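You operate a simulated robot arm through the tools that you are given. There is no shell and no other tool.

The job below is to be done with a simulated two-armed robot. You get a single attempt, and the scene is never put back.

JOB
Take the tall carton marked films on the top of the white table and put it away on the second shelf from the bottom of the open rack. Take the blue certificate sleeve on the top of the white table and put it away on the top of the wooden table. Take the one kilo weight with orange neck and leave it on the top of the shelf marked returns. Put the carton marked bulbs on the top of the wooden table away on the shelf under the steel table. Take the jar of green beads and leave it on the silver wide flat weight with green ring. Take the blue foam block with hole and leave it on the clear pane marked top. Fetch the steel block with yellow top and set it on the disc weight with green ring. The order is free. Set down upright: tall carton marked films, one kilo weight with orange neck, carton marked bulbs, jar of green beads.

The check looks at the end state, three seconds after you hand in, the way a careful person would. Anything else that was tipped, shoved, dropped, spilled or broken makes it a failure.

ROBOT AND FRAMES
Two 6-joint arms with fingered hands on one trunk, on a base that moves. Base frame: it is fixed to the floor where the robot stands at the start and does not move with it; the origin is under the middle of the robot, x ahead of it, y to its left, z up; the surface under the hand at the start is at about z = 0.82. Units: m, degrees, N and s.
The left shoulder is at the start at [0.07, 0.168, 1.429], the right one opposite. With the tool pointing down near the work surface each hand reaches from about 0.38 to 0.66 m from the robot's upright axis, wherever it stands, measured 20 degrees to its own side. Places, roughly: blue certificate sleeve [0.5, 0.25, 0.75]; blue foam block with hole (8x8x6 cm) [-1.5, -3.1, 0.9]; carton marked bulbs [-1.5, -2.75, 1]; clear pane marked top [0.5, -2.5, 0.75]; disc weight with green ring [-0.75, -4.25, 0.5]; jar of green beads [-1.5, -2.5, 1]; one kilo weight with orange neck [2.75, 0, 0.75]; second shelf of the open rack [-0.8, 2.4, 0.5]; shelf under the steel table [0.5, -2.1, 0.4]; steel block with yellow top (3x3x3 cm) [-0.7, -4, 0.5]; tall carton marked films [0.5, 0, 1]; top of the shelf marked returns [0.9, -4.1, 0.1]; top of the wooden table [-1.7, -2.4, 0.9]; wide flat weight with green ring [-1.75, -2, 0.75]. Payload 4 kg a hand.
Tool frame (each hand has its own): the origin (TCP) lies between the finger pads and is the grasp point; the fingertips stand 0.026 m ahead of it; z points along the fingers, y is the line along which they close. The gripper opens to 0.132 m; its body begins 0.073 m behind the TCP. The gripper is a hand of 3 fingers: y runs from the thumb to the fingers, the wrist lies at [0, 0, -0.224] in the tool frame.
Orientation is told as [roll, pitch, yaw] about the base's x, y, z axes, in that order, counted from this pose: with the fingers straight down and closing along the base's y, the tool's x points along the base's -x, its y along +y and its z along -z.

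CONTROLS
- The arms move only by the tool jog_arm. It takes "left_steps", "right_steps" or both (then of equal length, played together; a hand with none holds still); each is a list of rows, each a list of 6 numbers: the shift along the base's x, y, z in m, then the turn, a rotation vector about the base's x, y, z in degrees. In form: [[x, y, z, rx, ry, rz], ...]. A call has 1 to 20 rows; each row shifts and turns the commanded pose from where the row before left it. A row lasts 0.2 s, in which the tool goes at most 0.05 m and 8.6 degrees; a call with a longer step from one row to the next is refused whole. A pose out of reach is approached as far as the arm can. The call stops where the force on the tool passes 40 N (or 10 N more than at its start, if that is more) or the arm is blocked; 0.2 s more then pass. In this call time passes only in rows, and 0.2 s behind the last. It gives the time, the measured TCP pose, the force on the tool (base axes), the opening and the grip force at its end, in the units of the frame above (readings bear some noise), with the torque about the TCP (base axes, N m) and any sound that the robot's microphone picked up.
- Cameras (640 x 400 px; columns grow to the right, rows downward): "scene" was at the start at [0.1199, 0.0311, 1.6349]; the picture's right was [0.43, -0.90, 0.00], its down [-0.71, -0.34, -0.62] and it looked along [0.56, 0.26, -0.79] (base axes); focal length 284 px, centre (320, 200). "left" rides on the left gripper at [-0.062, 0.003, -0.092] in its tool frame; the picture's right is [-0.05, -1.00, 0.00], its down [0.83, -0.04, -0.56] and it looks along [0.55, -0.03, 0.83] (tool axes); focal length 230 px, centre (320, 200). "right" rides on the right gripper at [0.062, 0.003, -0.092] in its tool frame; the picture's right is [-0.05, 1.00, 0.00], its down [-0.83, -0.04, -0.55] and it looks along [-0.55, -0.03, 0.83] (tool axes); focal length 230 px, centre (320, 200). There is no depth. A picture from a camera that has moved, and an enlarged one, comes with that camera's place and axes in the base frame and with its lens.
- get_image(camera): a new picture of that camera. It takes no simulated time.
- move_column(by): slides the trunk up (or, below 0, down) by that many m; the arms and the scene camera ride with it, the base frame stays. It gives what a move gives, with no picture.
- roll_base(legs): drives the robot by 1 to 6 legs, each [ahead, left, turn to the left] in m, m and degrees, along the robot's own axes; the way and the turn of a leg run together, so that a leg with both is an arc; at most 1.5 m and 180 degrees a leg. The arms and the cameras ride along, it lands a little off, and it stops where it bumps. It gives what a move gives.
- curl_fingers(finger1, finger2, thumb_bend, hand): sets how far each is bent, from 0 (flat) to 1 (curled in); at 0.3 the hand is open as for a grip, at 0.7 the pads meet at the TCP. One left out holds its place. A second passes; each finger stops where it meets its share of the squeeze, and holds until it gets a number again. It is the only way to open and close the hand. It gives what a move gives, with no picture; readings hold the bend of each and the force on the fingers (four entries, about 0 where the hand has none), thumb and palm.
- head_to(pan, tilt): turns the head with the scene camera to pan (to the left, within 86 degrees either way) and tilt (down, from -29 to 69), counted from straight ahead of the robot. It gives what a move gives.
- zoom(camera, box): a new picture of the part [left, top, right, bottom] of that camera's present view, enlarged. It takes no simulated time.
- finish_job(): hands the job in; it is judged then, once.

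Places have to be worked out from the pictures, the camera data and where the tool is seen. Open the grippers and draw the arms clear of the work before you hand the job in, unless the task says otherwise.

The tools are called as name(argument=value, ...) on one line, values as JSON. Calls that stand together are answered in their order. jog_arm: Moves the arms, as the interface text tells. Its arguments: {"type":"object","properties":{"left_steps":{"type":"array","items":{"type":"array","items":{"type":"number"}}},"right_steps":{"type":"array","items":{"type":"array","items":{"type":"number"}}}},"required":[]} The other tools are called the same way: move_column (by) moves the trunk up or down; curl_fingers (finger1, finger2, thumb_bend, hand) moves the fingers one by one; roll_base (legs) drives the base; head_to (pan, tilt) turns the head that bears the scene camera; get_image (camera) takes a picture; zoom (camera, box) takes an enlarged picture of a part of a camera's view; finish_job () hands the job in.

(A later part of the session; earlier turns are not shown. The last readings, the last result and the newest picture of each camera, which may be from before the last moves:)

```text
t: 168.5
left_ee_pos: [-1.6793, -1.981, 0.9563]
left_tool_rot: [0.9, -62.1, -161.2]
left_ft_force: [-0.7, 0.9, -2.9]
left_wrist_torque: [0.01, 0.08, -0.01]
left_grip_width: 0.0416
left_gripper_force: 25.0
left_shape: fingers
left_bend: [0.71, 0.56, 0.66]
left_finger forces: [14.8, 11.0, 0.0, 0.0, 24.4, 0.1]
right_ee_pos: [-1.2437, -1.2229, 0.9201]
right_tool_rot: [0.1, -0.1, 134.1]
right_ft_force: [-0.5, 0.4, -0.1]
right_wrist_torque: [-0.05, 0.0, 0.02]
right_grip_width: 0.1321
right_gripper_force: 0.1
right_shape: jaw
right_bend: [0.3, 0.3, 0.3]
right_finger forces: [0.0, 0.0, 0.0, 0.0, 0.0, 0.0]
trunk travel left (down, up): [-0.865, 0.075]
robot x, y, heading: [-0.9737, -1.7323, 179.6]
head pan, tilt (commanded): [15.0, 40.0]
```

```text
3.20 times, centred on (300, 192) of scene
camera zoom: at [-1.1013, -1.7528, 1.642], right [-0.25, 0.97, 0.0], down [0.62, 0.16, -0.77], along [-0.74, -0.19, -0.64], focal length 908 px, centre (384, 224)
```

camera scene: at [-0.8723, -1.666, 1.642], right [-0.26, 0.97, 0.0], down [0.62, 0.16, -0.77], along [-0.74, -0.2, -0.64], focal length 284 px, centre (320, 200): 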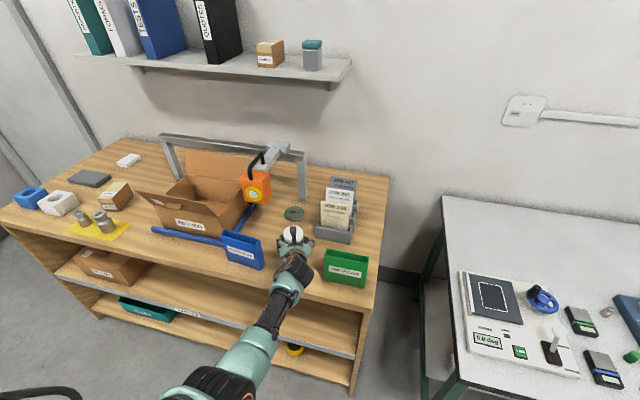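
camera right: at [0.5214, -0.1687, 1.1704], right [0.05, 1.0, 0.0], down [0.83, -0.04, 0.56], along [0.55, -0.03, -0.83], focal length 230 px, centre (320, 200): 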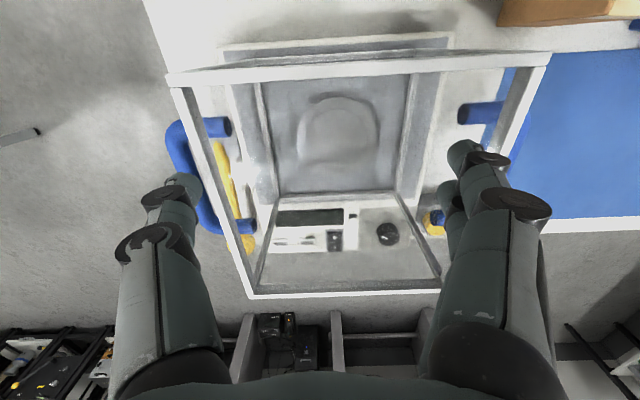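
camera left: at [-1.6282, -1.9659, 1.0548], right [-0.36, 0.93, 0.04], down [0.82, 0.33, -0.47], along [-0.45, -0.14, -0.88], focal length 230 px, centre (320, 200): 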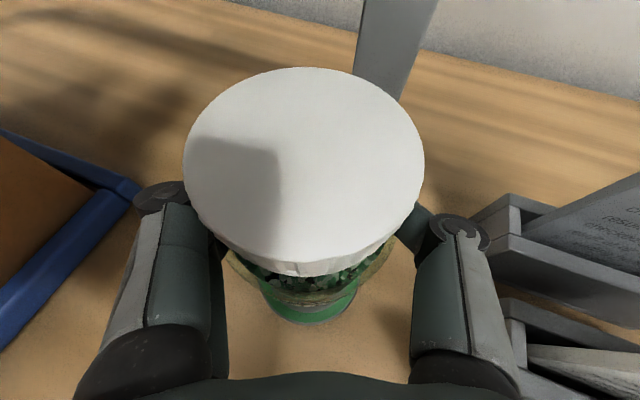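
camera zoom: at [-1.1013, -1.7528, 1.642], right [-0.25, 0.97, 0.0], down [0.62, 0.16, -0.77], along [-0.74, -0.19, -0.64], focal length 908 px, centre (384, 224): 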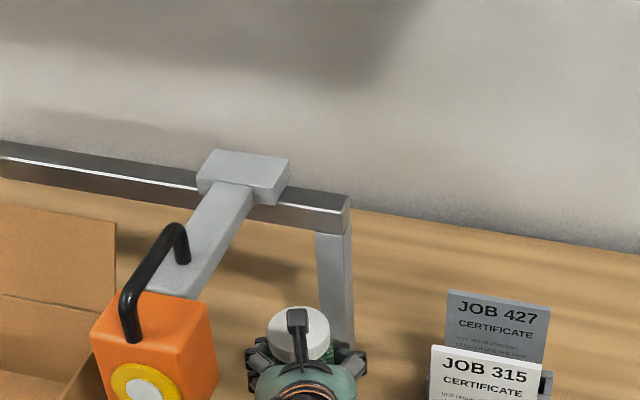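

The jar axis is within a couple of millimetres of the weight's centre. I lower with the trunk and watch the force.

move_column(by=-0.035)

get_image(camera="left")

move_column(by=-0.005)

```text
t: 169.3
left_ee_pos: [-1.6817, -1.9814, 0.9181]
left_tool_rot: [0.7, -61.7, -161.1]
left_ft_force: [-0.5, 0.6, -1.6]
left_wrist_torque: [0.01, 0.0, 0.01]
left_grip_width: 0.0418
left_gripper_force: 25.0
left_shape: fingers
left_bend: [0.71, 0.56, 0.66]
left_finger forces: [14.8, 11.0, 0.1, 0.1, 24.6, 0.0]
right_ee_pos: [-1.2465, -1.2255, 0.8863]
right_tool_rot: [-0.1, 0.1, 134.0]
right_ft_force: [-0.8, 0.0, 0.2]
right_wrist_torque: [-0.01, 0.0, 0.0]
right_grip_width: 0.1317
right_gripper_force: 0.1
right_shape: jaw
right_bend: [0.3, 0.3, 0.3]
right_finger forces: [0.1, 0.0, 0.0, 0.0, 0.1, 0.0]
trunk travel left (down, up): [-0.83, 0.11]
robot x, y, heading: [-0.9769, -1.7318, 179.5]
head pan, tilt (commanded): [15.0, 40.0]
```

```text
taken
camera left: at [-1.6314, -1.9672, 1.0169], right [-0.36, 0.93, 0.04], down [0.82, 0.33, -0.47], along [-0.45, -0.14, -0.88], focal length 230 px, centre (320, 200)
```

left: 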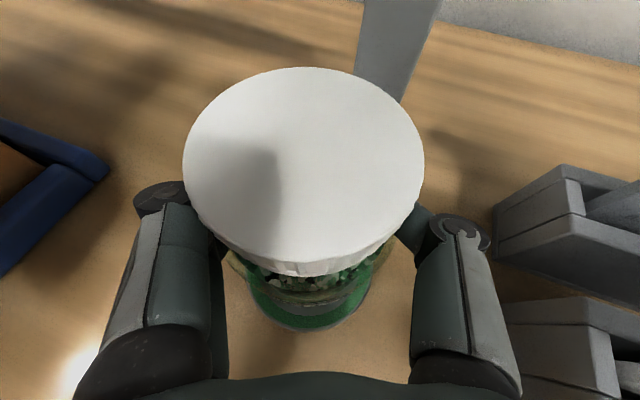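

```text
t: 169.8
left_ee_pos: [-1.6815, -1.9818, 0.9128]
left_tool_rot: [0.9, -61.8, -161.1]
left_ft_force: [-0.2, -0.2, -2.3]
left_wrist_torque: [-0.02, 0.01, -0.01]
left_grip_width: 0.0418
left_gripper_force: 25.6
left_shape: fingers
left_bend: [0.71, 0.56, 0.66]
left_finger forces: [14.9, 11.0, 0.0, 0.0, 24.6, 0.1]
right_ee_pos: [-1.246, -1.2242, 0.8794]
right_tool_rot: [-0.1, 0.1, 134.1]
right_ft_force: [-1.3, 0.4, 0.0]
right_wrist_torque: [0.03, 0.0, 0.01]
right_grip_width: 0.1321
right_gripper_force: 0.1
right_shape: jaw
right_bend: [0.3, 0.3, 0.3]
right_finger forces: [0.0, 0.1, 0.0, 0.0, 0.0, 0.0]
trunk travel left (down, up): [-0.825, 0.115]
robot x, y, heading: [-0.9745, -1.7339, 179.2]
head pan, tilt (commanded): [15.0, 40.0]
```

Before lowering further, I check the right hand's clearance to the neighbouring green-legged table.

get_image(camera="right")

zoom(camera="left", box=[200, 200, 420, 340])

```text
taken
camera right: at [-1.206, -1.2695, 0.9717], right [-0.75, -0.66, 0.0], down [-0.55, 0.63, 0.55], along [-0.36, 0.42, -0.83], focal length 230 px, centre (320, 200)
```

right: 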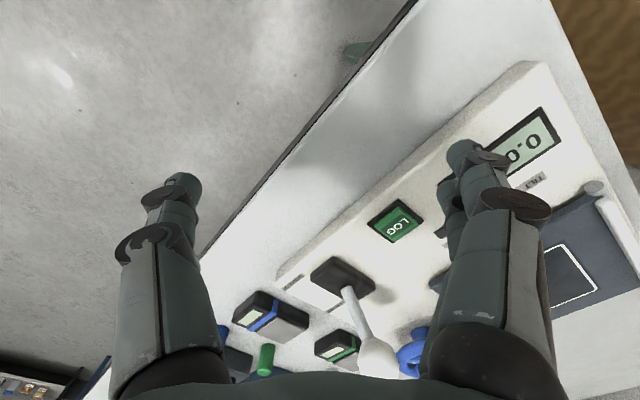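

```text
2.86 times, centred on (310, 270) of left
camera zoom: at [-1.6311, -1.9668, 1.0124], right [-0.36, 0.93, 0.04], down [0.82, 0.33, -0.47], along [-0.45, -0.14, -0.88], focal length 657 px, centre (349, 0)
```

zoom: 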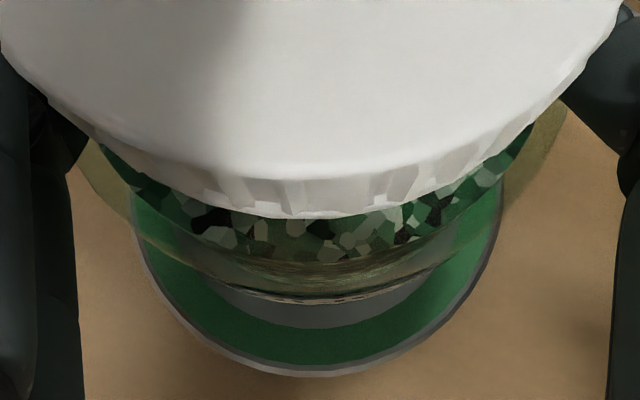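

The right fingertips hover above a console on that table, so I leave the trunk and lower the jar with the left arm only.

jog_arm(left_steps=[[0, 0, -0.004, 0, 0, 0]])

jog_arm(left_steps=[[0, 0, -0.003, 0, 0, 0]])

```text
t: 170.2
left_ee_pos: [-1.6803, -1.9817, 0.9107]
left_tool_rot: [0.9, -61.9, -161.3]
left_ft_force: [-0.5, 0.5, -2.8]
left_wrist_torque: [-0.02, 0.07, 0.03]
left_grip_width: 0.0416
left_gripper_force: 24.9
left_shape: fingers
left_bend: [0.71, 0.56, 0.66]
left_finger forces: [14.8, 11.0, 0.0, 0.0, 24.5, 0.1]
right_ee_pos: [-1.2444, -1.2244, 0.8801]
right_tool_rot: [-0.1, 0.1, 134.0]
right_ft_force: [0.2, -0.3, 0.2]
right_wrist_torque: [0.05, 0.02, -0.02]
right_grip_width: 0.132
right_gripper_force: 0.1
right_shape: jaw
right_bend: [0.3, 0.3, 0.3]
right_finger forces: [0.0, 0.0, 0.0, 0.0, 0.1, 0.1]
trunk travel left (down, up): [-0.825, 0.115]
robot x, y, heading: [-0.9731, -1.7332, 179.4]
head pan, tilt (commanded): [15.0, 40.0]
```

```text
t: 170.6
left_ee_pos: [-1.6798, -1.9815, 0.9087]
left_tool_rot: [0.6, -61.9, -161.1]
left_ft_force: [-1.0, -1.3, 1.1]
left_wrist_torque: [-0.09, -0.06, -0.07]
left_grip_width: 0.0415
left_gripper_force: 25.2
left_shape: fingers
left_bend: [0.71, 0.57, 0.66]
left_finger forces: [15.3, 10.7, 0.0, 0.0, 24.5, 0.1]
right_ee_pos: [-1.2443, -1.2247, 0.8816]
right_tool_rot: [-0.1, 0.0, 134.1]
right_ft_force: [-0.4, 0.2, -0.2]
right_wrist_torque: [0.03, -0.01, -0.02]
right_grip_width: 0.132
right_gripper_force: 0.0
right_shape: jaw
right_bend: [0.3, 0.3, 0.3]
right_finger forces: [0.1, 0.1, 0.0, 0.0, 0.0, 0.1]
trunk travel left (down, up): [-0.825, 0.115]
robot x, y, heading: [-0.9716, -1.7308, 179.3]
head pan, tilt (commanded): [15.0, 40.0]
```

Contact felt. I add 1–2 mm and then open the hand.

jog_arm(left_steps=[[0, 0, -0.002, 0, 0, 0]])

curl_fingers(hand="left", finger1=0.46, finger2=0.46, thumb_bend=0.46)

get_image(camera="left")

```text
t: 171.0
left_ee_pos: [-1.681, -1.9804, 0.9086]
left_tool_rot: [0.7, -62.1, -161.3]
left_ft_force: [-1.8, -1.8, 4.1]
left_wrist_torque: [-0.23, -0.13, -0.11]
left_grip_width: 0.0416
left_gripper_force: 25.3
left_shape: fingers
left_bend: [0.71, 0.57, 0.66]
left_finger forces: [15.2, 11.3, 0.0, 0.0, 24.4, 0.0]
right_ee_pos: [-1.245, -1.2248, 0.8804]
right_tool_rot: [-0.1, 0.0, 134.1]
right_ft_force: [0.3, 0.6, -0.4]
right_wrist_torque: [-0.01, -0.05, -0.01]
right_grip_width: 0.1318
right_gripper_force: 0.1
right_shape: jaw
right_bend: [0.3, 0.3, 0.3]
right_finger forces: [0.0, 0.0, 0.0, 0.0, 0.0, 0.1]
trunk travel left (down, up): [-0.825, 0.115]
robot x, y, heading: [-0.9707, -1.7308, 179.3]
head pan, tilt (commanded): [15.0, 40.0]
```

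```text
t: 172.0
left_ee_pos: [-1.6806, -1.9811, 0.9053]
left_tool_rot: [0.8, -61.9, -161.2]
left_ft_force: [0.1, 0.3, 0.8]
left_wrist_torque: [0.01, -0.01, 0.04]
left_grip_width: 0.0805
left_gripper_force: 0.0
left_shape: fingers
left_bend: [0.46, 0.46, 0.46]
left_finger forces: [0.1, 0.1, 0.0, 0.0, 0.0, 0.1]
right_ee_pos: [-1.2455, -1.2246, 0.8797]
right_tool_rot: [-0.1, 0.1, 134.0]
right_ft_force: [0.0, 0.1, 0.4]
right_wrist_torque: [-0.01, -0.04, -0.01]
right_grip_width: 0.1319
right_gripper_force: 0.2
right_shape: jaw
right_bend: [0.3, 0.3, 0.3]
right_finger forces: [0.1, 0.1, 0.0, 0.1, 0.0, 0.0]
trunk travel left (down, up): [-0.825, 0.115]
robot x, y, heading: [-0.9724, -1.7343, 179.6]
head pan, tilt (commanded): [15.0, 40.0]
```

```text
taken
camera left: at [-1.6301, -1.9659, 1.0044], right [-0.36, 0.93, 0.04], down [0.82, 0.33, -0.47], along [-0.45, -0.14, -0.88], focal length 230 px, centre (320, 200)
```

left: 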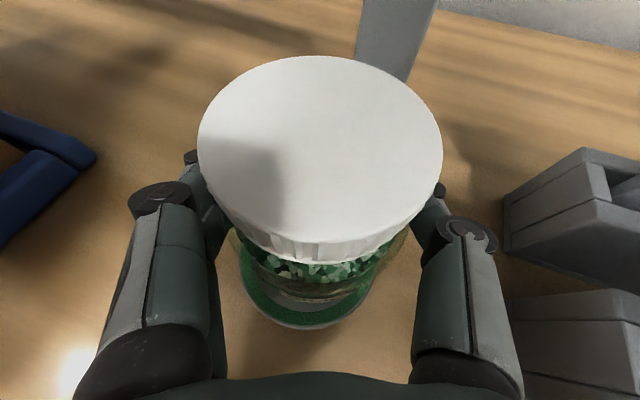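

The jar stands on the weight, about 6 mm from centre. I open a bit more and back out along the hand's own direction.

curl_fingers(hand="left", finger1=0.42, finger2=0.42, thumb_bend=0.41)

roll_base(legs=[[-0.11, -0.037, 0]])

get_image(camera="left")

```text
t: 173.0
left_ee_pos: [-1.68, -1.98, 0.9054]
left_tool_rot: [0.9, -61.8, -161.2]
left_ft_force: [0.5, 0.2, 0.0]
left_wrist_torque: [-0.01, -0.02, 0.0]
left_grip_width: 0.0958
left_gripper_force: 0.1
left_shape: fingers
left_bend: [0.42, 0.42, 0.41]
left_finger forces: [0.0, 0.0, 0.0, 0.0, 0.0, 0.1]
right_ee_pos: [-1.2444, -1.2244, 0.8794]
right_tool_rot: [-0.1, 0.1, 134.1]
right_ft_force: [0.7, -0.1, -1.1]
right_wrist_torque: [0.02, -0.03, 0.01]
right_grip_width: 0.132
right_gripper_force: 0.1
right_shape: jaw
right_bend: [0.3, 0.3, 0.3]
right_finger forces: [0.0, 0.0, 0.1, 0.0, 0.0, 0.0]
trunk travel left (down, up): [-0.825, 0.115]
robot x, y, heading: [-0.9766, -1.7267, 179.3]
head pan, tilt (commanded): [15.0, 40.0]
```

```text
t: 174.2
left_ee_pos: [-1.5725, -1.9462, 0.9042]
left_tool_rot: [0.8, -61.7, -161.1]
left_ft_force: [0.3, 0.9, -0.2]
left_wrist_torque: [0.03, 0.0, 0.01]
left_grip_width: 0.0958
left_gripper_force: 0.0
left_shape: fingers
left_bend: [0.42, 0.42, 0.41]
left_finger forces: [0.0, 0.1, 0.1, 0.0, 0.0, 0.0]
right_ee_pos: [-1.1392, -1.1907, 0.8799]
right_tool_rot: [-0.1, 0.1, 133.9]
right_ft_force: [-0.5, 0.4, -1.3]
right_wrist_torque: [-0.03, -0.03, -0.03]
right_grip_width: 0.1321
right_gripper_force: 0.1
right_shape: jaw
right_bend: [0.3, 0.3, 0.3]
right_finger forces: [0.0, 0.1, 0.0, 0.1, 0.0, 0.1]
trunk travel left (down, up): [-0.825, 0.115]
robot x, y, heading: [-0.8646, -1.6993, 179.8]
head pan, tilt (commanded): [15.0, 40.0]
```

```text
taken
camera left: at [-1.5237, -1.9312, 1.0035], right [-0.36, 0.93, 0.04], down [0.82, 0.33, -0.47], along [-0.45, -0.14, -0.88], focal length 230 px, centre (320, 200)
```

left: 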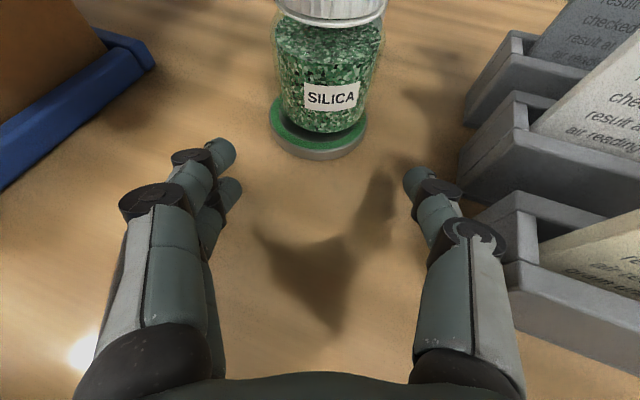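

The silica jar stands upright on the green-ring weight. I retrace my path out and then raise the trunk.

roll_base(legs=[[-0.13, -0.06, 0]])

move_column(by=0.11)

roll_base(legs=[[-0.2, -0.02, 0]])

get_image(camera="scene")

```text
t: 175.6
left_ee_pos: [-1.4452, -1.8875, 0.9042]
left_tool_rot: [0.8, -61.7, -160.9]
left_ft_force: [-0.1, 0.5, -0.3]
left_wrist_torque: [-0.02, 0.01, 0.02]
left_grip_width: 0.0958
left_gripper_force: 0.1
left_shape: fingers
left_bend: [0.42, 0.42, 0.41]
left_finger forces: [0.1, 0.0, 0.0, 0.0, 0.0, 0.0]
right_ee_pos: [-1.0127, -1.1307, 0.8797]
right_tool_rot: [-0.1, 0.1, 134.2]
right_ft_force: [0.4, -0.3, 0.8]
right_wrist_torque: [0.02, -0.01, 0.01]
right_grip_width: 0.1317
right_gripper_force: 0.2
right_shape: jaw
right_bend: [0.3, 0.3, 0.3]
right_finger forces: [0.0, 0.0, 0.0, 0.1, 0.1, 0.0]
trunk travel left (down, up): [-0.825, 0.115]
robot x, y, heading: [-0.7428, -1.6386, 180.0]
head pan, tilt (commanded): [15.0, 40.0]
```

```text
t: 177.0
left_ee_pos: [-1.4436, -1.888, 1.0162]
left_tool_rot: [0.8, -61.9, -160.9]
left_ft_force: [-0.3, -0.1, 0.0]
left_wrist_torque: [0.0, 0.03, 0.03]
left_grip_width: 0.096
left_gripper_force: 0.1
left_shape: fingers
left_bend: [0.42, 0.42, 0.41]
left_finger forces: [0.0, 0.0, 0.0, 0.1, 0.0, 0.0]
right_ee_pos: [-1.0111, -1.13, 0.9899]
right_tool_rot: [0.0, 0.0, 134.2]
right_ft_force: [0.9, -0.7, -0.9]
right_wrist_torque: [-0.02, 0.0, 0.02]
right_grip_width: 0.132
right_gripper_force: 0.0
right_shape: jaw
right_bend: [0.3, 0.3, 0.3]
right_finger forces: [0.0, 0.0, 0.0, 0.0, 0.1, 0.1]
trunk travel left (down, up): [-0.935, 0.005]
robot x, y, heading: [-0.7394, -1.639, 179.7]
head pan, tilt (commanded): [15.0, 40.0]
```

```text
t: 178.6
left_ee_pos: [-1.2501, -1.8678, 1.0127]
left_tool_rot: [0.9, -61.7, -161.1]
left_ft_force: [0.5, -0.6, 0.2]
left_wrist_torque: [0.01, 0.0, 0.02]
left_grip_width: 0.0961
left_gripper_force: 0.1
left_shape: fingers
left_bend: [0.42, 0.42, 0.41]
left_finger forces: [0.0, 0.0, 0.0, 0.1, 0.1, 0.0]
right_ee_pos: [-0.8165, -1.1105, 0.9889]
right_tool_rot: [-0.2, 0.0, 134.1]
right_ft_force: [0.4, 0.8, -0.4]
right_wrist_torque: [-0.01, -0.04, 0.01]
right_grip_width: 0.1319
right_gripper_force: 0.1
right_shape: jaw
right_bend: [0.3, 0.3, 0.3]
right_finger forces: [0.0, 0.0, 0.0, 0.0, 0.0, 0.0]
trunk travel left (down, up): [-0.935, 0.005]
robot x, y, heading: [-0.5387, -1.6168, 179.8]
head pan, tilt (commanded): [15.0, 40.0]
```

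```text
taken
camera scene: at [-0.6771, -1.6399, 1.7111], right [-0.25, 0.97, 0.0], down [0.62, 0.16, -0.76], along [-0.74, -0.19, -0.65], focal length 284 px, centre (320, 200)
```

scene: 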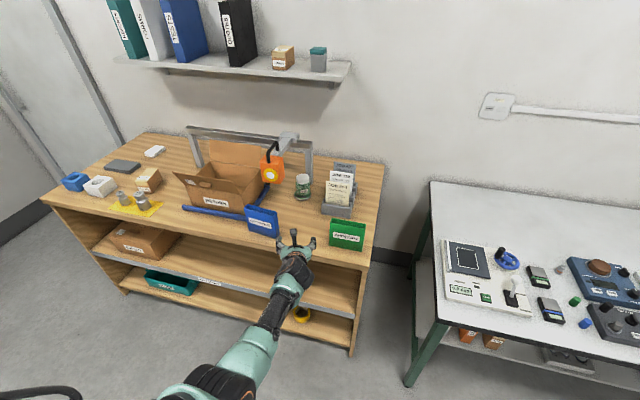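

Next the BULBS carton (centre ≈(-1.56,-2.73), 5.8 × 11.7 × 5.5 cm, turned ~9°, with two weights in front of it). I set the left hand to pitch −45°, yaw +9° and pull it back a bit, in the free aisle.

jog_arm(left_steps=[[0.01, 0, 0.003, 0, 0, -5.5], [0.01, 0, 0.003, 0, 0, -5.5], [0.015, 0, 0.005, 0.9, -5.6, 0], [0.015, 0, 0.005, 0.9, -5.6, 0], [0.015, 0, 0.005, 0.9, -5.6, 0]])

roll_base(legs=[[0, 0.85, 0]])

get_image(camera="scene")

get_image(camera="left")

```text
t: 179.8
left_ee_pos: [-1.1811, -1.8682, 1.0367]
left_tool_rot: [0.3, -44.7, -171.7]
left_ft_force: [-0.8, -0.8, -0.2]
left_wrist_torque: [0.02, -0.04, 0.01]
left_grip_width: 0.0961
left_gripper_force: 0.0
left_shape: fingers
left_bend: [0.42, 0.42, 0.41]
left_finger forces: [0.1, 0.1, 0.1, 0.0, 0.0, 0.0]
right_ee_pos: [-0.8143, -1.1111, 0.9907]
right_tool_rot: [0.0, 0.0, 134.1]
right_ft_force: [-0.2, -0.5, 0.4]
right_wrist_torque: [0.01, 0.0, 0.01]
right_grip_width: 0.1323
right_gripper_force: 0.0
right_shape: jaw
right_bend: [0.3, 0.3, 0.3]
right_finger forces: [0.0, 0.1, 0.0, 0.0, 0.0, 0.0]
trunk travel left (down, up): [-0.935, 0.005]
robot x, y, heading: [-0.5437, -1.6166, 179.7]
head pan, tilt (commanded): [15.0, 40.0]
```

```text
t: 184.3
left_ee_pos: [-1.1875, -2.7184, 1.0379]
left_tool_rot: [0.4, -44.9, -171.8]
left_ft_force: [-0.2, 1.3, 0.0]
left_wrist_torque: [0.02, -0.02, 0.04]
left_grip_width: 0.0959
left_gripper_force: 0.0
left_shape: fingers
left_bend: [0.42, 0.42, 0.41]
left_finger forces: [0.0, 0.1, 0.1, 0.0, 0.0, 0.0]
right_ee_pos: [-0.8188, -1.9599, 0.9894]
right_tool_rot: [0.0, 0.0, 134.2]
right_ft_force: [0.1, -0.8, 0.1]
right_wrist_torque: [0.0, 0.0, -0.02]
right_grip_width: 0.1319
right_gripper_force: 0.0
right_shape: jaw
right_bend: [0.3, 0.3, 0.3]
right_finger forces: [0.0, 0.0, 0.1, 0.1, 0.0, 0.0]
trunk travel left (down, up): [-0.935, 0.005]
robot x, y, heading: [-0.5442, -2.4698, 179.6]
head pan, tilt (commanded): [15.0, 40.0]
```

```text
taken
camera scene: at [-0.6771, -2.4892, 1.7116], right [-0.25, 0.97, 0.0], down [0.62, 0.16, -0.77], along [-0.74, -0.19, -0.64], focal length 284 px, centre (320, 200)
```

scene: 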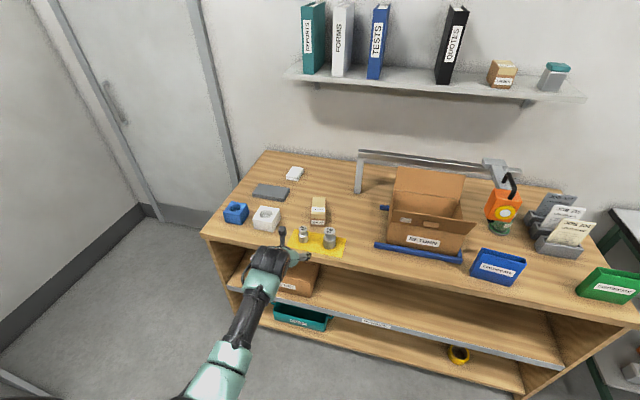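

```text
taken
camera left: at [-1.1657, -2.7176, 1.1477], right [-0.19, 0.98, 0.03], down [0.96, 0.19, -0.19], along [-0.2, 0.0, -0.98], focal length 230 px, centre (320, 200)
```

left: 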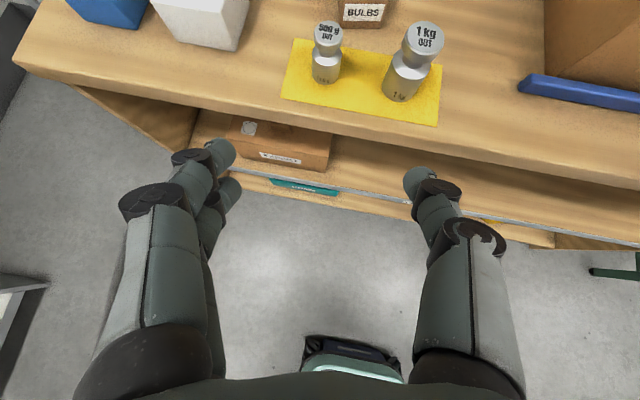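

zoom(camera="scene", box=[210, 160, 370, 260])

```text
4.00 times, centred on (290, 210) of scene
camera zoom: at [-0.6771, -2.4892, 1.7116], right [-0.25, 0.97, 0.0], down [0.62, 0.16, -0.77], along [-0.74, -0.19, -0.64], focal length 1134 px, centre (440, 160)
```

zoom: 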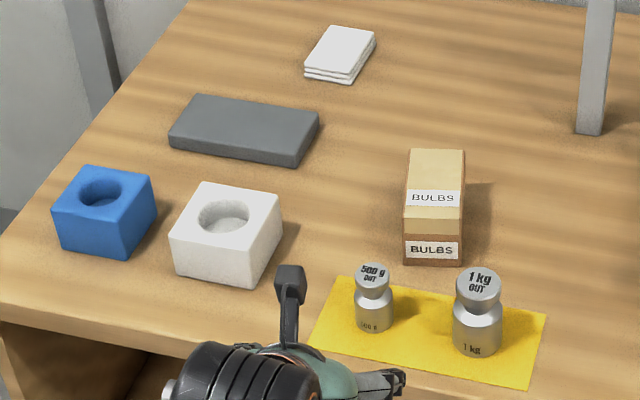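

The carton's corners give centre (-1.563,-2.727), yaw ≈12°. I turn the hand 4° more and drive in high above the weights.

jog_arm(left_steps=[[0, 0, 0.004, 0, 0, 4]])

roll_base(legs=[[0.36, 0.01, 0]])

get_image(camera="left")

```text
t: 184.7
left_ee_pos: [-1.1889, -2.7189, 1.0426]
left_tool_rot: [0.3, -44.8, -167.7]
left_ft_force: [0.9, 0.1, -0.2]
left_wrist_torque: [0.0, -0.01, -0.01]
left_grip_width: 0.0959
left_gripper_force: 0.0
left_shape: fingers
left_bend: [0.42, 0.42, 0.41]
left_finger forces: [0.0, 0.0, 0.0, 0.0, 0.0, 0.0]
right_ee_pos: [-0.8188, -1.9604, 0.9902]
right_tool_rot: [0.0, 0.0, 134.1]
right_ft_force: [0.5, -0.6, 0.0]
right_wrist_torque: [-0.04, 0.0, -0.02]
right_grip_width: 0.132
right_gripper_force: 0.0
right_shape: jaw
right_bend: [0.3, 0.3, 0.3]
right_finger forces: [0.1, 0.0, 0.1, 0.0, 0.1, 0.0]
trunk travel left (down, up): [-0.935, 0.005]
robot x, y, heading: [-0.5459, -2.4669, 179.9]
head pan, tilt (commanded): [15.0, 40.0]
```

```text
t: 187.0
left_ee_pos: [-1.539, -2.7311, 1.0426]
left_tool_rot: [0.2, -44.9, -167.3]
left_ft_force: [0.1, -0.3, 0.0]
left_wrist_torque: [-0.01, -0.02, 0.01]
left_grip_width: 0.096
left_gripper_force: 0.0
left_shape: fingers
left_bend: [0.42, 0.42, 0.41]
left_finger forces: [0.0, 0.1, 0.0, 0.1, 0.0, 0.1]
right_ee_pos: [-1.1747, -1.9701, 0.9906]
right_tool_rot: [0.0, -0.1, 134.4]
right_ft_force: [0.7, 0.0, -0.1]
right_wrist_torque: [0.0, -0.01, -0.01]
right_grip_width: 0.1318
right_gripper_force: 0.1
right_shape: jaw
right_bend: [0.3, 0.3, 0.3]
right_finger forces: [0.0, 0.0, 0.1, 0.0, 0.0, 0.0]
trunk travel left (down, up): [-0.935, 0.005]
robot x, y, heading: [-0.8994, -2.4761, 179.8]
head pan, tilt (commanded): [15.0, 40.0]
```

```text
taken
camera left: at [-1.5171, -2.7291, 1.1525], right [-0.26, 0.97, 0.03], down [0.95, 0.26, -0.19], along [-0.2, -0.02, -0.98], focal length 230 px, centre (320, 200)
```

left: 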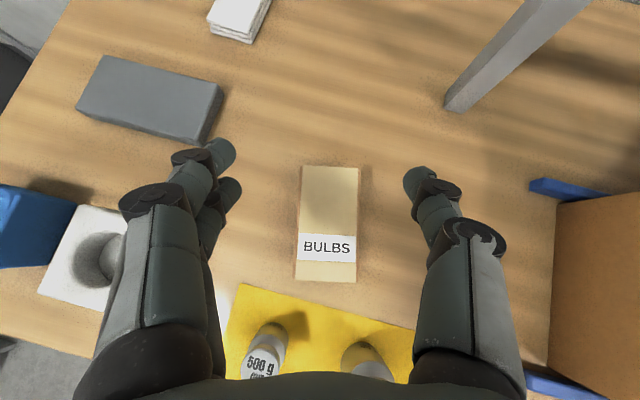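

From the wrist camera the carton's top centre is (-1.55,-2.72), yaw ≈11°, nicely aligned. I lower the trunk 0.06 and then descend over the carton.

move_column(by=-0.06)

jog_arm(left_steps=[[-0.006, 0.006, -0.015, 0, 0, 0], [-0.005, 0.005, -0.015, 0, 0, 0]])

get_image(camera="left")

```text
t: 188.0
left_ee_pos: [-1.5405, -2.7313, 0.9814]
left_tool_rot: [0.3, -44.8, -167.3]
left_ft_force: [0.2, 0.2, 0.4]
left_wrist_torque: [0.01, 0.0, -0.02]
left_grip_width: 0.0958
left_gripper_force: 0.0
left_shape: fingers
left_bend: [0.42, 0.42, 0.41]
left_finger forces: [0.0, 0.0, 0.1, 0.1, 0.1, 0.1]
right_ee_pos: [-1.1756, -1.9717, 0.93]
right_tool_rot: [-0.2, 0.1, 134.4]
right_ft_force: [-1.3, 0.4, -0.8]
right_wrist_torque: [-0.01, -0.02, 0.03]
right_grip_width: 0.1317
right_gripper_force: 0.0
right_shape: jaw
right_bend: [0.3, 0.3, 0.3]
right_finger forces: [0.0, 0.0, 0.1, 0.0, 0.0, 0.0]
trunk travel left (down, up): [-0.875, 0.065]
robot x, y, heading: [-0.9033, -2.4771, 179.9]
head pan, tilt (commanded): [15.0, 40.0]
```

```text
t: 188.6
left_ee_pos: [-1.5517, -2.7198, 0.9507]
left_tool_rot: [0.1, -44.7, -167.3]
left_ft_force: [0.5, -0.1, 0.7]
left_wrist_torque: [-0.01, 0.01, -0.01]
left_grip_width: 0.0959
left_gripper_force: 0.0
left_shape: fingers
left_bend: [0.42, 0.42, 0.41]
left_finger forces: [0.0, 0.0, 0.1, 0.1, 0.0, 0.0]
right_ee_pos: [-1.1766, -1.9713, 0.9303]
right_tool_rot: [-0.1, 0.0, 134.4]
right_ft_force: [-0.3, 0.3, 0.4]
right_wrist_torque: [0.01, 0.03, 0.02]
right_grip_width: 0.1319
right_gripper_force: 0.0
right_shape: jaw
right_bend: [0.3, 0.3, 0.3]
right_finger forces: [0.0, 0.0, 0.0, 0.0, 0.0, 0.0]
trunk travel left (down, up): [-0.875, 0.065]
robot x, y, heading: [-0.8964, -2.4783, 180.0]
head pan, tilt (commanded): [15.0, 40.0]
```

```text
taken
camera left: at [-1.5307, -2.7182, 1.061], right [-0.26, 0.97, 0.03], down [0.95, 0.26, -0.19], along [-0.19, -0.02, -0.98], focal length 230 px, centre (320, 200)
```

left: 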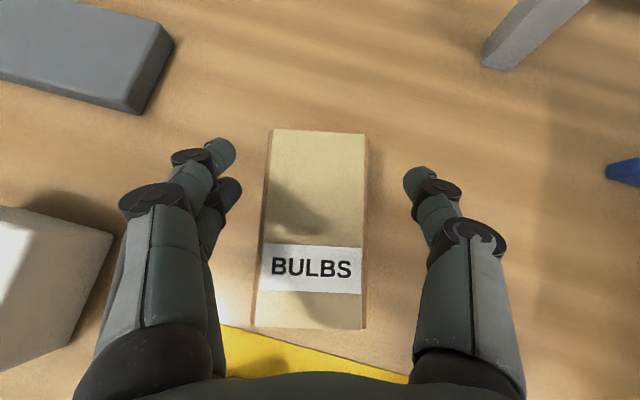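

Carton centred. I descend to the grasp height (z≈0.897) and close.

jog_arm(left_steps=[[0, 0, -0.018, 0, 0, 0], [0, 0, -0.018, 0, 0, 0], [0, 0, -0.017, 0, 0, 0]])

curl_fingers(hand="left", finger1=0.75, finger2=0.75, thumb_bend=0.75)

get_image(camera="left")

```text
t: 189.4
left_ee_pos: [-1.5527, -2.7209, 0.9004]
left_tool_rot: [0.4, -45.3, -167.5]
left_ft_force: [-0.8, -1.4, 5.7]
left_wrist_torque: [-0.06, -0.32, -0.09]
left_grip_width: 0.0961
left_gripper_force: 2.6
left_shape: fingers
left_bend: [0.42, 0.42, 0.41]
left_finger forces: [0.0, 5.0, 0.1, 0.0, 0.0, 0.0]
right_ee_pos: [-1.1742, -1.9716, 0.9313]
right_tool_rot: [0.0, 0.0, 134.4]
right_ft_force: [0.4, -1.1, -0.2]
right_wrist_torque: [-0.02, 0.04, -0.01]
right_grip_width: 0.1319
right_gripper_force: 0.2
right_shape: jaw
right_bend: [0.3, 0.3, 0.3]
right_finger forces: [0.0, 0.0, 0.0, 0.0, 0.1, 0.0]
trunk travel left (down, up): [-0.875, 0.065]
robot x, y, heading: [-0.9009, -2.477, 179.8]
head pan, tilt (commanded): [15.0, 40.0]
```

```text
t: 190.4
left_ee_pos: [-1.5512, -2.7214, 0.8989]
left_tool_rot: [0.3, -45.1, -167.3]
left_ft_force: [-1.7, -5.1, 12.1]
left_wrist_torque: [-0.03, -0.41, -0.21]
left_grip_width: 0.059
left_gripper_force: 27.3
left_shape: fingers
left_bend: [0.53, 0.54, 0.58]
left_finger forces: [10.6, 20.9, 0.0, 0.1, 23.1, 0.0]
right_ee_pos: [-1.175, -1.972, 0.9308]
right_tool_rot: [0.0, 0.1, 134.5]
right_ft_force: [0.5, -0.3, 0.1]
right_wrist_torque: [-0.02, -0.01, 0.01]
right_grip_width: 0.1321
right_gripper_force: 0.1
right_shape: jaw
right_bend: [0.3, 0.3, 0.3]
right_finger forces: [0.0, 0.0, 0.0, 0.0, 0.1, 0.0]
trunk travel left (down, up): [-0.875, 0.065]
robot x, y, heading: [-0.9002, -2.4786, 179.8]
head pan, tilt (commanded): [15.0, 40.0]
```

```text
taken
camera left: at [-1.5301, -2.7188, 1.0094], right [-0.26, 0.97, 0.03], down [0.95, 0.26, -0.2], along [-0.2, -0.02, -0.98], focal length 230 px, centre (320, 200)
```

left: 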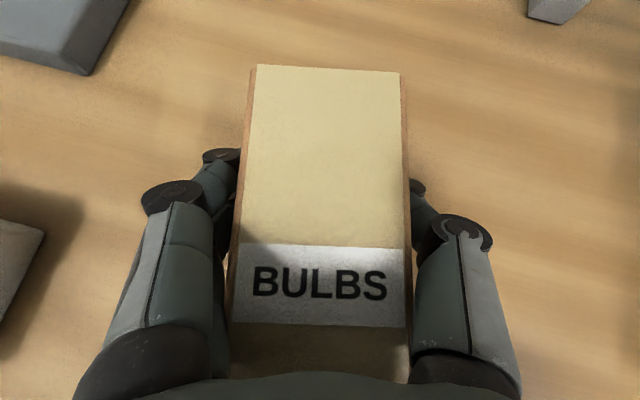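

Gripped (27 N, 5.9 cm). I lift with the trunk.

move_column(by=0.064)

jog_arm(left_steps=[[0, 0, 0.02, 0, 0, 0], [0, 0, 0.025, 0, 0, 0], [0, 0, 0.025, 0, 0, 0]])

get_image(camera="left")

get_image(camera="scene")

```text
t: 191.4
left_ee_pos: [-1.5519, -2.7192, 0.9598]
left_tool_rot: [0.2, -44.8, -167.5]
left_ft_force: [-0.2, 1.0, -1.9]
left_wrist_torque: [0.01, 0.01, -0.01]
left_grip_width: 0.0591
left_gripper_force: 24.0
left_shape: fingers
left_bend: [0.53, 0.54, 0.58]
left_finger forces: [10.4, 13.7, 0.1, 0.1, 23.6, 0.0]
right_ee_pos: [-1.1762, -1.9718, 0.9943]
right_tool_rot: [0.0, 0.0, 134.5]
right_ft_force: [0.3, 0.2, -0.1]
right_wrist_torque: [0.0, -0.03, 0.02]
right_grip_width: 0.1319
right_gripper_force: 0.1
right_shape: jaw
right_bend: [0.3, 0.3, 0.3]
right_finger forces: [0.1, 0.0, 0.0, 0.0, 0.1, 0.0]
trunk travel left (down, up): [-0.939, 0.001]
robot x, y, heading: [-0.8996, -2.4756, 180.0]
head pan, tilt (commanded): [15.0, 40.0]
```

```text
t: 192.2
left_ee_pos: [-1.5526, -2.7201, 1.033]
left_tool_rot: [0.2, -44.8, -167.3]
left_ft_force: [-0.4, -0.8, -2.0]
left_wrist_torque: [0.01, 0.01, -0.01]
left_grip_width: 0.0592
left_gripper_force: 24.0
left_shape: fingers
left_bend: [0.53, 0.54, 0.58]
left_finger forces: [10.4, 13.7, 0.1, 0.0, 23.4, 0.0]
right_ee_pos: [-1.1769, -1.9706, 0.9943]
right_tool_rot: [-0.1, 0.0, 134.4]
right_ft_force: [0.2, 0.5, -0.8]
right_wrist_torque: [0.01, 0.0, 0.02]
right_grip_width: 0.132
right_gripper_force: 0.1
right_shape: jaw
right_bend: [0.3, 0.3, 0.3]
right_finger forces: [0.1, 0.0, 0.1, 0.0, 0.0, 0.1]
trunk travel left (down, up): [-0.939, 0.001]
robot x, y, heading: [-0.9001, -2.4804, 179.8]
head pan, tilt (commanded): [15.0, 40.0]
```

```text
taken
camera left: at [-1.5316, -2.718, 1.1425], right [-0.26, 0.97, 0.03], down [0.95, 0.26, -0.19], along [-0.19, -0.02, -0.98], focal length 230 px, centre (320, 200)
```

left: 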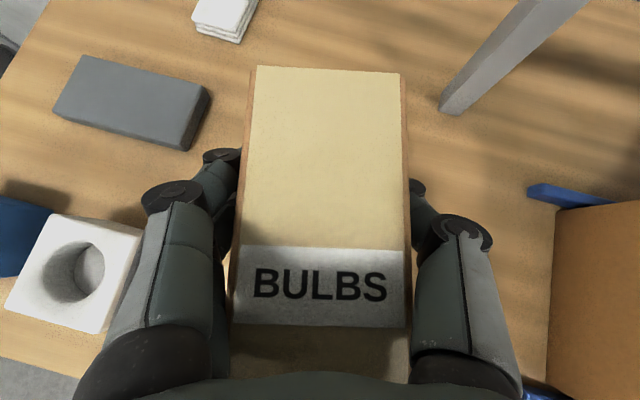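

```text
taken
camera scene: at [-1.0318, -2.5, 1.7156], right [-0.26, 0.97, 0.0], down [0.62, 0.17, -0.77], along [-0.74, -0.2, -0.64], focal length 284 px, centre (320, 200)
```

scene: 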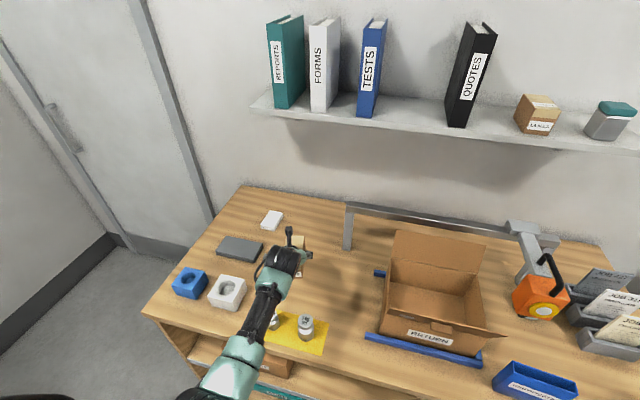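

BULBS is lifted cleanly. I back out into the aisle and bring the right hand forward again (undoing its sideways swing), to use it for the blue foam block.

roll_base(legs=[[-0.36, 0, 0]])

jog_arm(right_steps=[[-0.0277, -0.0297, 0.005, 0, 0, 3.8], [-0.0277, -0.0297, 0.005, 0, 0, 3.8], [-0.0277, -0.0297, 0.005, 0, 0, 3.8], [-0.0277, -0.0297, 0.005, 0, 0, 3.8], [-0.0277, -0.0297, 0.005, 0, 0, 3.8], [-0.0277, -0.0297, 0.005, 0, 0, 3.8], [-0.0277, -0.0297, 0.005, 0, 0, 3.8], [-0.0277, -0.0297, 0.005, 0, 0, 3.8], [-0.0277, -0.0297, 0.005, 0, 0, 3.8], [-0.0277, -0.0297, 0.005, 0, 0, 3.8], [0, -0.0297, 0, 0, 0, 3.8], [0, 0, 0, 0, 0, 3.7]])

```text
t: 194.6
left_ee_pos: [-1.1897, -2.7184, 1.0303]
left_tool_rot: [0.3, -44.7, -167.5]
left_ft_force: [0.0, 0.0, -0.9]
left_wrist_torque: [-0.01, 0.03, 0.03]
left_grip_width: 0.0591
left_gripper_force: 23.7
left_shape: fingers
left_bend: [0.53, 0.54, 0.58]
left_finger forces: [10.3, 13.7, 0.0, 0.0, 23.5, 0.0]
right_ee_pos: [-0.81, -1.9718, 0.9937]
right_tool_rot: [0.0, 0.1, 134.2]
right_ft_force: [-0.7, -0.8, 0.3]
right_wrist_torque: [0.03, 0.0, -0.01]
right_grip_width: 0.1321
right_gripper_force: 0.1
right_shape: jaw
right_bend: [0.3, 0.3, 0.3]
right_finger forces: [0.0, 0.0, 0.1, 0.0, 0.1, 0.0]
trunk travel left (down, up): [-0.939, 0.001]
robot x, y, heading: [-0.5342, -2.4784, 179.7]
head pan, tilt (commanded): [15.0, 40.0]
```

```text
t: 197.2
left_ee_pos: [-1.1876, -2.7186, 1.0336]
left_tool_rot: [0.3, -45.0, -167.4]
left_ft_force: [-0.1, 0.6, -1.1]
left_wrist_torque: [0.0, 0.0, -0.01]
left_grip_width: 0.0587
left_gripper_force: 23.8
left_shape: fingers
left_bend: [0.53, 0.54, 0.58]
left_finger forces: [10.6, 13.6, 0.0, 0.1, 23.5, 0.0]
right_ee_pos: [-1.0845, -2.2979, 1.0439]
right_tool_rot: [0.0, 0.0, 179.8]
right_ft_force: [-0.4, 0.2, -0.5]
right_wrist_torque: [0.04, -0.01, 0.0]
right_grip_width: 0.1318
right_gripper_force: 0.0
right_shape: jaw
right_bend: [0.3, 0.3, 0.3]
right_finger forces: [0.1, 0.0, 0.1, 0.0, 0.0, 0.0]
trunk travel left (down, up): [-0.939, 0.001]
robot x, y, heading: [-0.5317, -2.4781, 179.8]
head pan, tilt (commanded): [15.0, 40.0]
```

Right hand is in front again. Before moving further toward the bench side, I look left to see the clearances there.

head_to(pan=70, tilt=30)

get_image(camera="scene")

```text
t: 198.4
left_ee_pos: [-1.1876, -2.7184, 1.0321]
left_tool_rot: [0.4, -44.8, -167.5]
left_ft_force: [0.0, 0.6, -1.5]
left_wrist_torque: [-0.02, 0.01, -0.02]
left_grip_width: 0.0591
left_gripper_force: 24.3
left_shape: fingers
left_bend: [0.53, 0.54, 0.58]
left_finger forces: [10.5, 13.6, 0.1, 0.1, 23.5, 0.0]
right_ee_pos: [-1.0849, -2.2982, 1.0447]
right_tool_rot: [0.0, 0.0, 179.8]
right_ft_force: [-1.3, -0.1, 0.1]
right_wrist_torque: [0.02, 0.02, 0.02]
right_grip_width: 0.132
right_gripper_force: 0.0
right_shape: jaw
right_bend: [0.3, 0.3, 0.3]
right_finger forces: [0.0, 0.0, 0.0, 0.2, 0.0, 0.1]
trunk travel left (down, up): [-0.939, 0.001]
robot x, y, heading: [-0.5359, -2.4787, 179.7]
head pan, tilt (commanded): [70.0, 30.0]
```

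```text
taken
camera scene: at [-0.6147, -2.564, 1.731], right [-0.94, 0.35, 0.0], down [0.17, 0.47, -0.87], along [-0.3, -0.81, -0.5], focal length 284 px, centre (320, 200)
```

scene: 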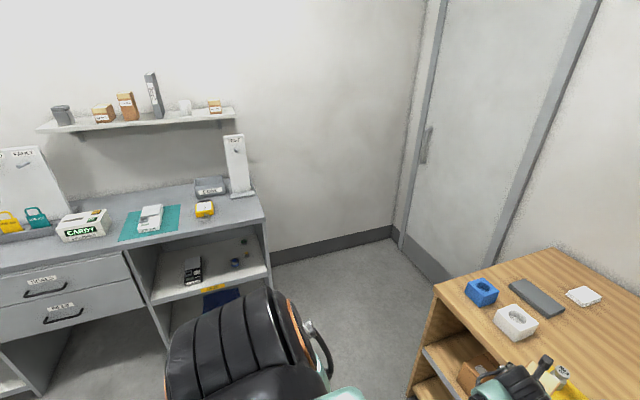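

There is ample room (bench front at y≈-4.0). I shift left to line the right hand up with the blue foam, turning the right hand 82° so its jaws close across x.

jog_arm(right_steps=[[0, 0, 0, 0, 0, -8.2], [0, 0, 0, 0, 0, -8.2], [0, 0, 0, 0, 0, -8.2], [0, 0, 0, 0, 0, -8.2], [0, 0, 0, 0, 0, -8.2], [0, 0, 0, 0, 0, -8.2], [0, 0, 0, 0, 0, -8.2], [0, 0, 0, 0, 0, -8.2], [0, 0, 0, 0, 0, -8.2], [0, 0, 0, 0, 0, -8.2]])

roll_base(legs=[[0, 0.765, 0.3]])

head_to(pan=-5, tilt=40)

get_image(camera="scene")

get_image(camera="right")

```text
t: 200.6
left_ee_pos: [-1.1879, -2.7205, 1.0324]
left_tool_rot: [0.3, -44.8, -167.6]
left_ft_force: [0.7, -0.4, -1.6]
left_wrist_torque: [0.01, 0.03, -0.01]
left_grip_width: 0.0591
left_gripper_force: 23.8
left_shape: fingers
left_bend: [0.53, 0.54, 0.58]
left_finger forces: [10.5, 13.5, 0.0, 0.0, 23.6, 0.0]
right_ee_pos: [-1.0863, -2.2988, 1.0438]
right_tool_rot: [-0.1, 0.1, 97.6]
right_ft_force: [-0.5, 0.5, 0.6]
right_wrist_torque: [0.01, 0.0, 0.0]
right_grip_width: 0.1319
right_gripper_force: 0.1
right_shape: jaw
right_bend: [0.3, 0.3, 0.3]
right_finger forces: [0.0, 0.0, 0.0, 0.0, 0.1, 0.1]
trunk travel left (down, up): [-0.939, 0.001]
robot x, y, heading: [-0.5374, -2.4831, 179.6]
head pan, tilt (commanded): [70.0, 30.0]
```

```text
t: 204.7
left_ee_pos: [-1.1934, -3.4779, 1.0328]
left_tool_rot: [0.4, -44.8, -167.7]
left_ft_force: [-0.1, 0.1, -1.4]
left_wrist_torque: [-0.01, 0.02, -0.02]
left_grip_width: 0.059
left_gripper_force: 24.2
left_shape: fingers
left_bend: [0.53, 0.54, 0.58]
left_finger forces: [10.5, 13.4, 0.0, 0.1, 23.5, 0.1]
right_ee_pos: [-1.0895, -3.0562, 1.0447]
right_tool_rot: [-0.1, 0.0, 97.6]
right_ft_force: [-0.1, 0.5, -0.1]
right_wrist_torque: [0.03, 0.04, 0.01]
right_grip_width: 0.132
right_gripper_force: 0.0
right_shape: jaw
right_bend: [0.3, 0.3, 0.3]
right_finger forces: [0.0, 0.0, 0.1, 0.0, 0.0, 0.0]
trunk travel left (down, up): [-0.939, 0.001]
robot x, y, heading: [-0.5382, -3.2355, 179.5]
head pan, tilt (commanded): [70.0, 30.0]
```

```text
t: 206.2
left_ee_pos: [-1.1929, -3.4784, 1.032]
left_tool_rot: [0.2, -44.8, -167.6]
left_ft_force: [0.5, 0.3, -1.5]
left_wrist_torque: [0.03, 0.02, -0.02]
left_grip_width: 0.0589
left_gripper_force: 23.6
left_shape: fingers
left_bend: [0.53, 0.54, 0.58]
left_finger forces: [10.5, 13.4, 0.0, 0.1, 23.5, 0.0]
right_ee_pos: [-1.0895, -3.0574, 1.0438]
right_tool_rot: [-0.1, 0.0, 97.5]
right_ft_force: [0.2, 0.1, 0.0]
right_wrist_torque: [-0.02, -0.03, -0.04]
right_grip_width: 0.1317
right_gripper_force: 0.1
right_shape: jaw
right_bend: [0.3, 0.3, 0.3]
right_finger forces: [0.0, 0.1, 0.0, 0.0, 0.0, 0.1]
trunk travel left (down, up): [-0.939, 0.001]
robot x, y, heading: [-0.5391, -3.2381, 179.6]
head pan, tilt (commanded): [-5.0, 40.0]
```

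```text
taken
camera scene: at [-0.6723, -3.2318, 1.7156], right [0.09, 1.0, 0.0], down [0.64, -0.06, -0.77], along [-0.76, 0.07, -0.64], focal length 284 px, centre (320, 200)
```

scene: 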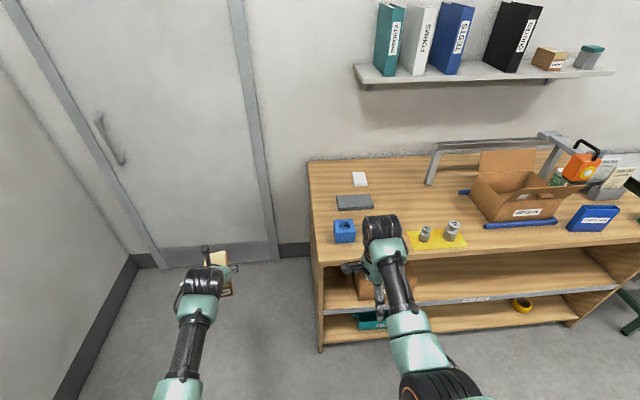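

```text
taken
camera right: at [-1.0849, -3.1174, 1.136], right [-1.0, -0.08, 0.0], down [-0.07, 0.83, 0.56], along [-0.04, 0.55, -0.83], focal length 230 px, centre (320, 200)
```

right: 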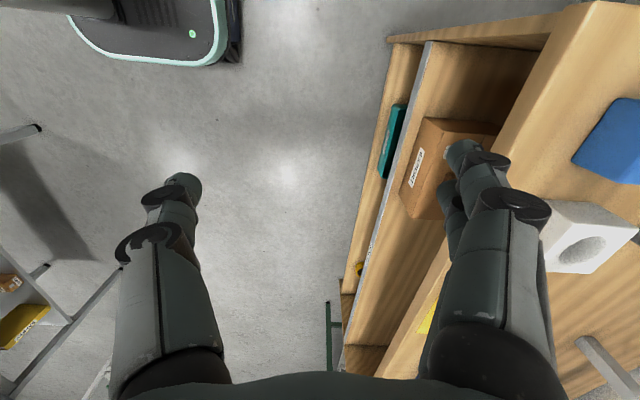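

roll_base(legs=[[0.36, 0.0, 0]])

get_image(camera="right")

get_image(camera="scene")

```text
t: 208.5
left_ee_pos: [-1.5477, -3.4758, 1.0328]
left_tool_rot: [0.2, -44.9, -167.6]
left_ft_force: [0.3, 0.0, -0.6]
left_wrist_torque: [-0.02, 0.01, -0.02]
left_grip_width: 0.0591
left_gripper_force: 23.6
left_shape: fingers
left_bend: [0.53, 0.54, 0.58]
left_finger forces: [10.5, 13.5, 0.0, 0.0, 23.5, 0.0]
right_ee_pos: [-1.4434, -3.0548, 1.0455]
right_tool_rot: [0.0, 0.0, 97.6]
right_ft_force: [-0.1, -0.3, 0.7]
right_wrist_torque: [-0.03, 0.01, -0.04]
right_grip_width: 0.1318
right_gripper_force: 0.0
right_shape: jaw
right_bend: [0.3, 0.3, 0.3]
right_finger forces: [0.0, 0.1, 0.1, 0.1, 0.0, 0.0]
trunk travel left (down, up): [-0.939, 0.001]
robot x, y, heading: [-0.8963, -3.2363, 179.6]
head pan, tilt (commanded): [-5.0, 40.0]
```

```text
taken
camera right: at [-1.4403, -3.1151, 1.137], right [-1.0, -0.08, 0.0], down [-0.07, 0.83, 0.56], along [-0.05, 0.55, -0.83], focal length 230 px, centre (320, 200)
```

right: 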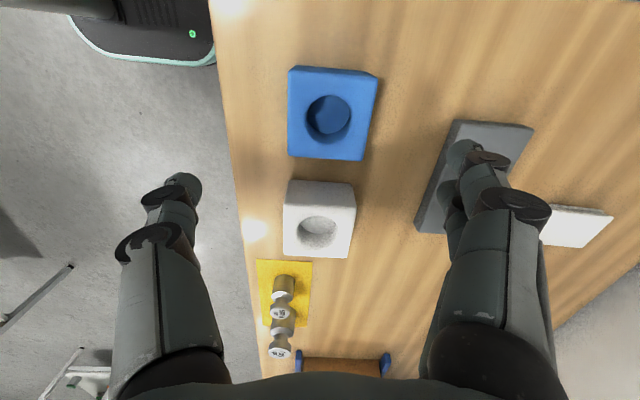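

```text
taken
camera scene: at [-1.0266, -3.2292, 1.7159], right [0.09, 1.0, 0.0], down [0.64, -0.06, -0.77], along [-0.76, 0.07, -0.64], focal length 284 px, centre (320, 200)
```

scene: 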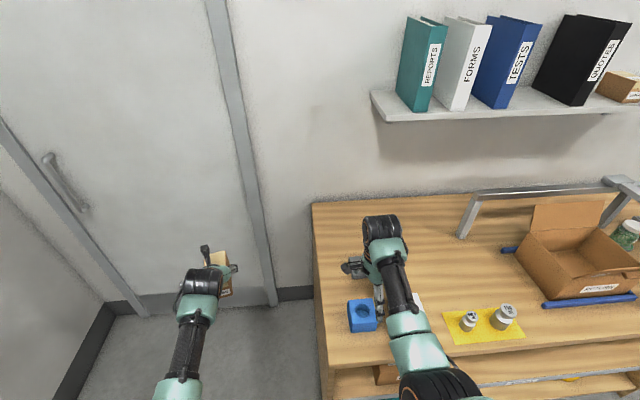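

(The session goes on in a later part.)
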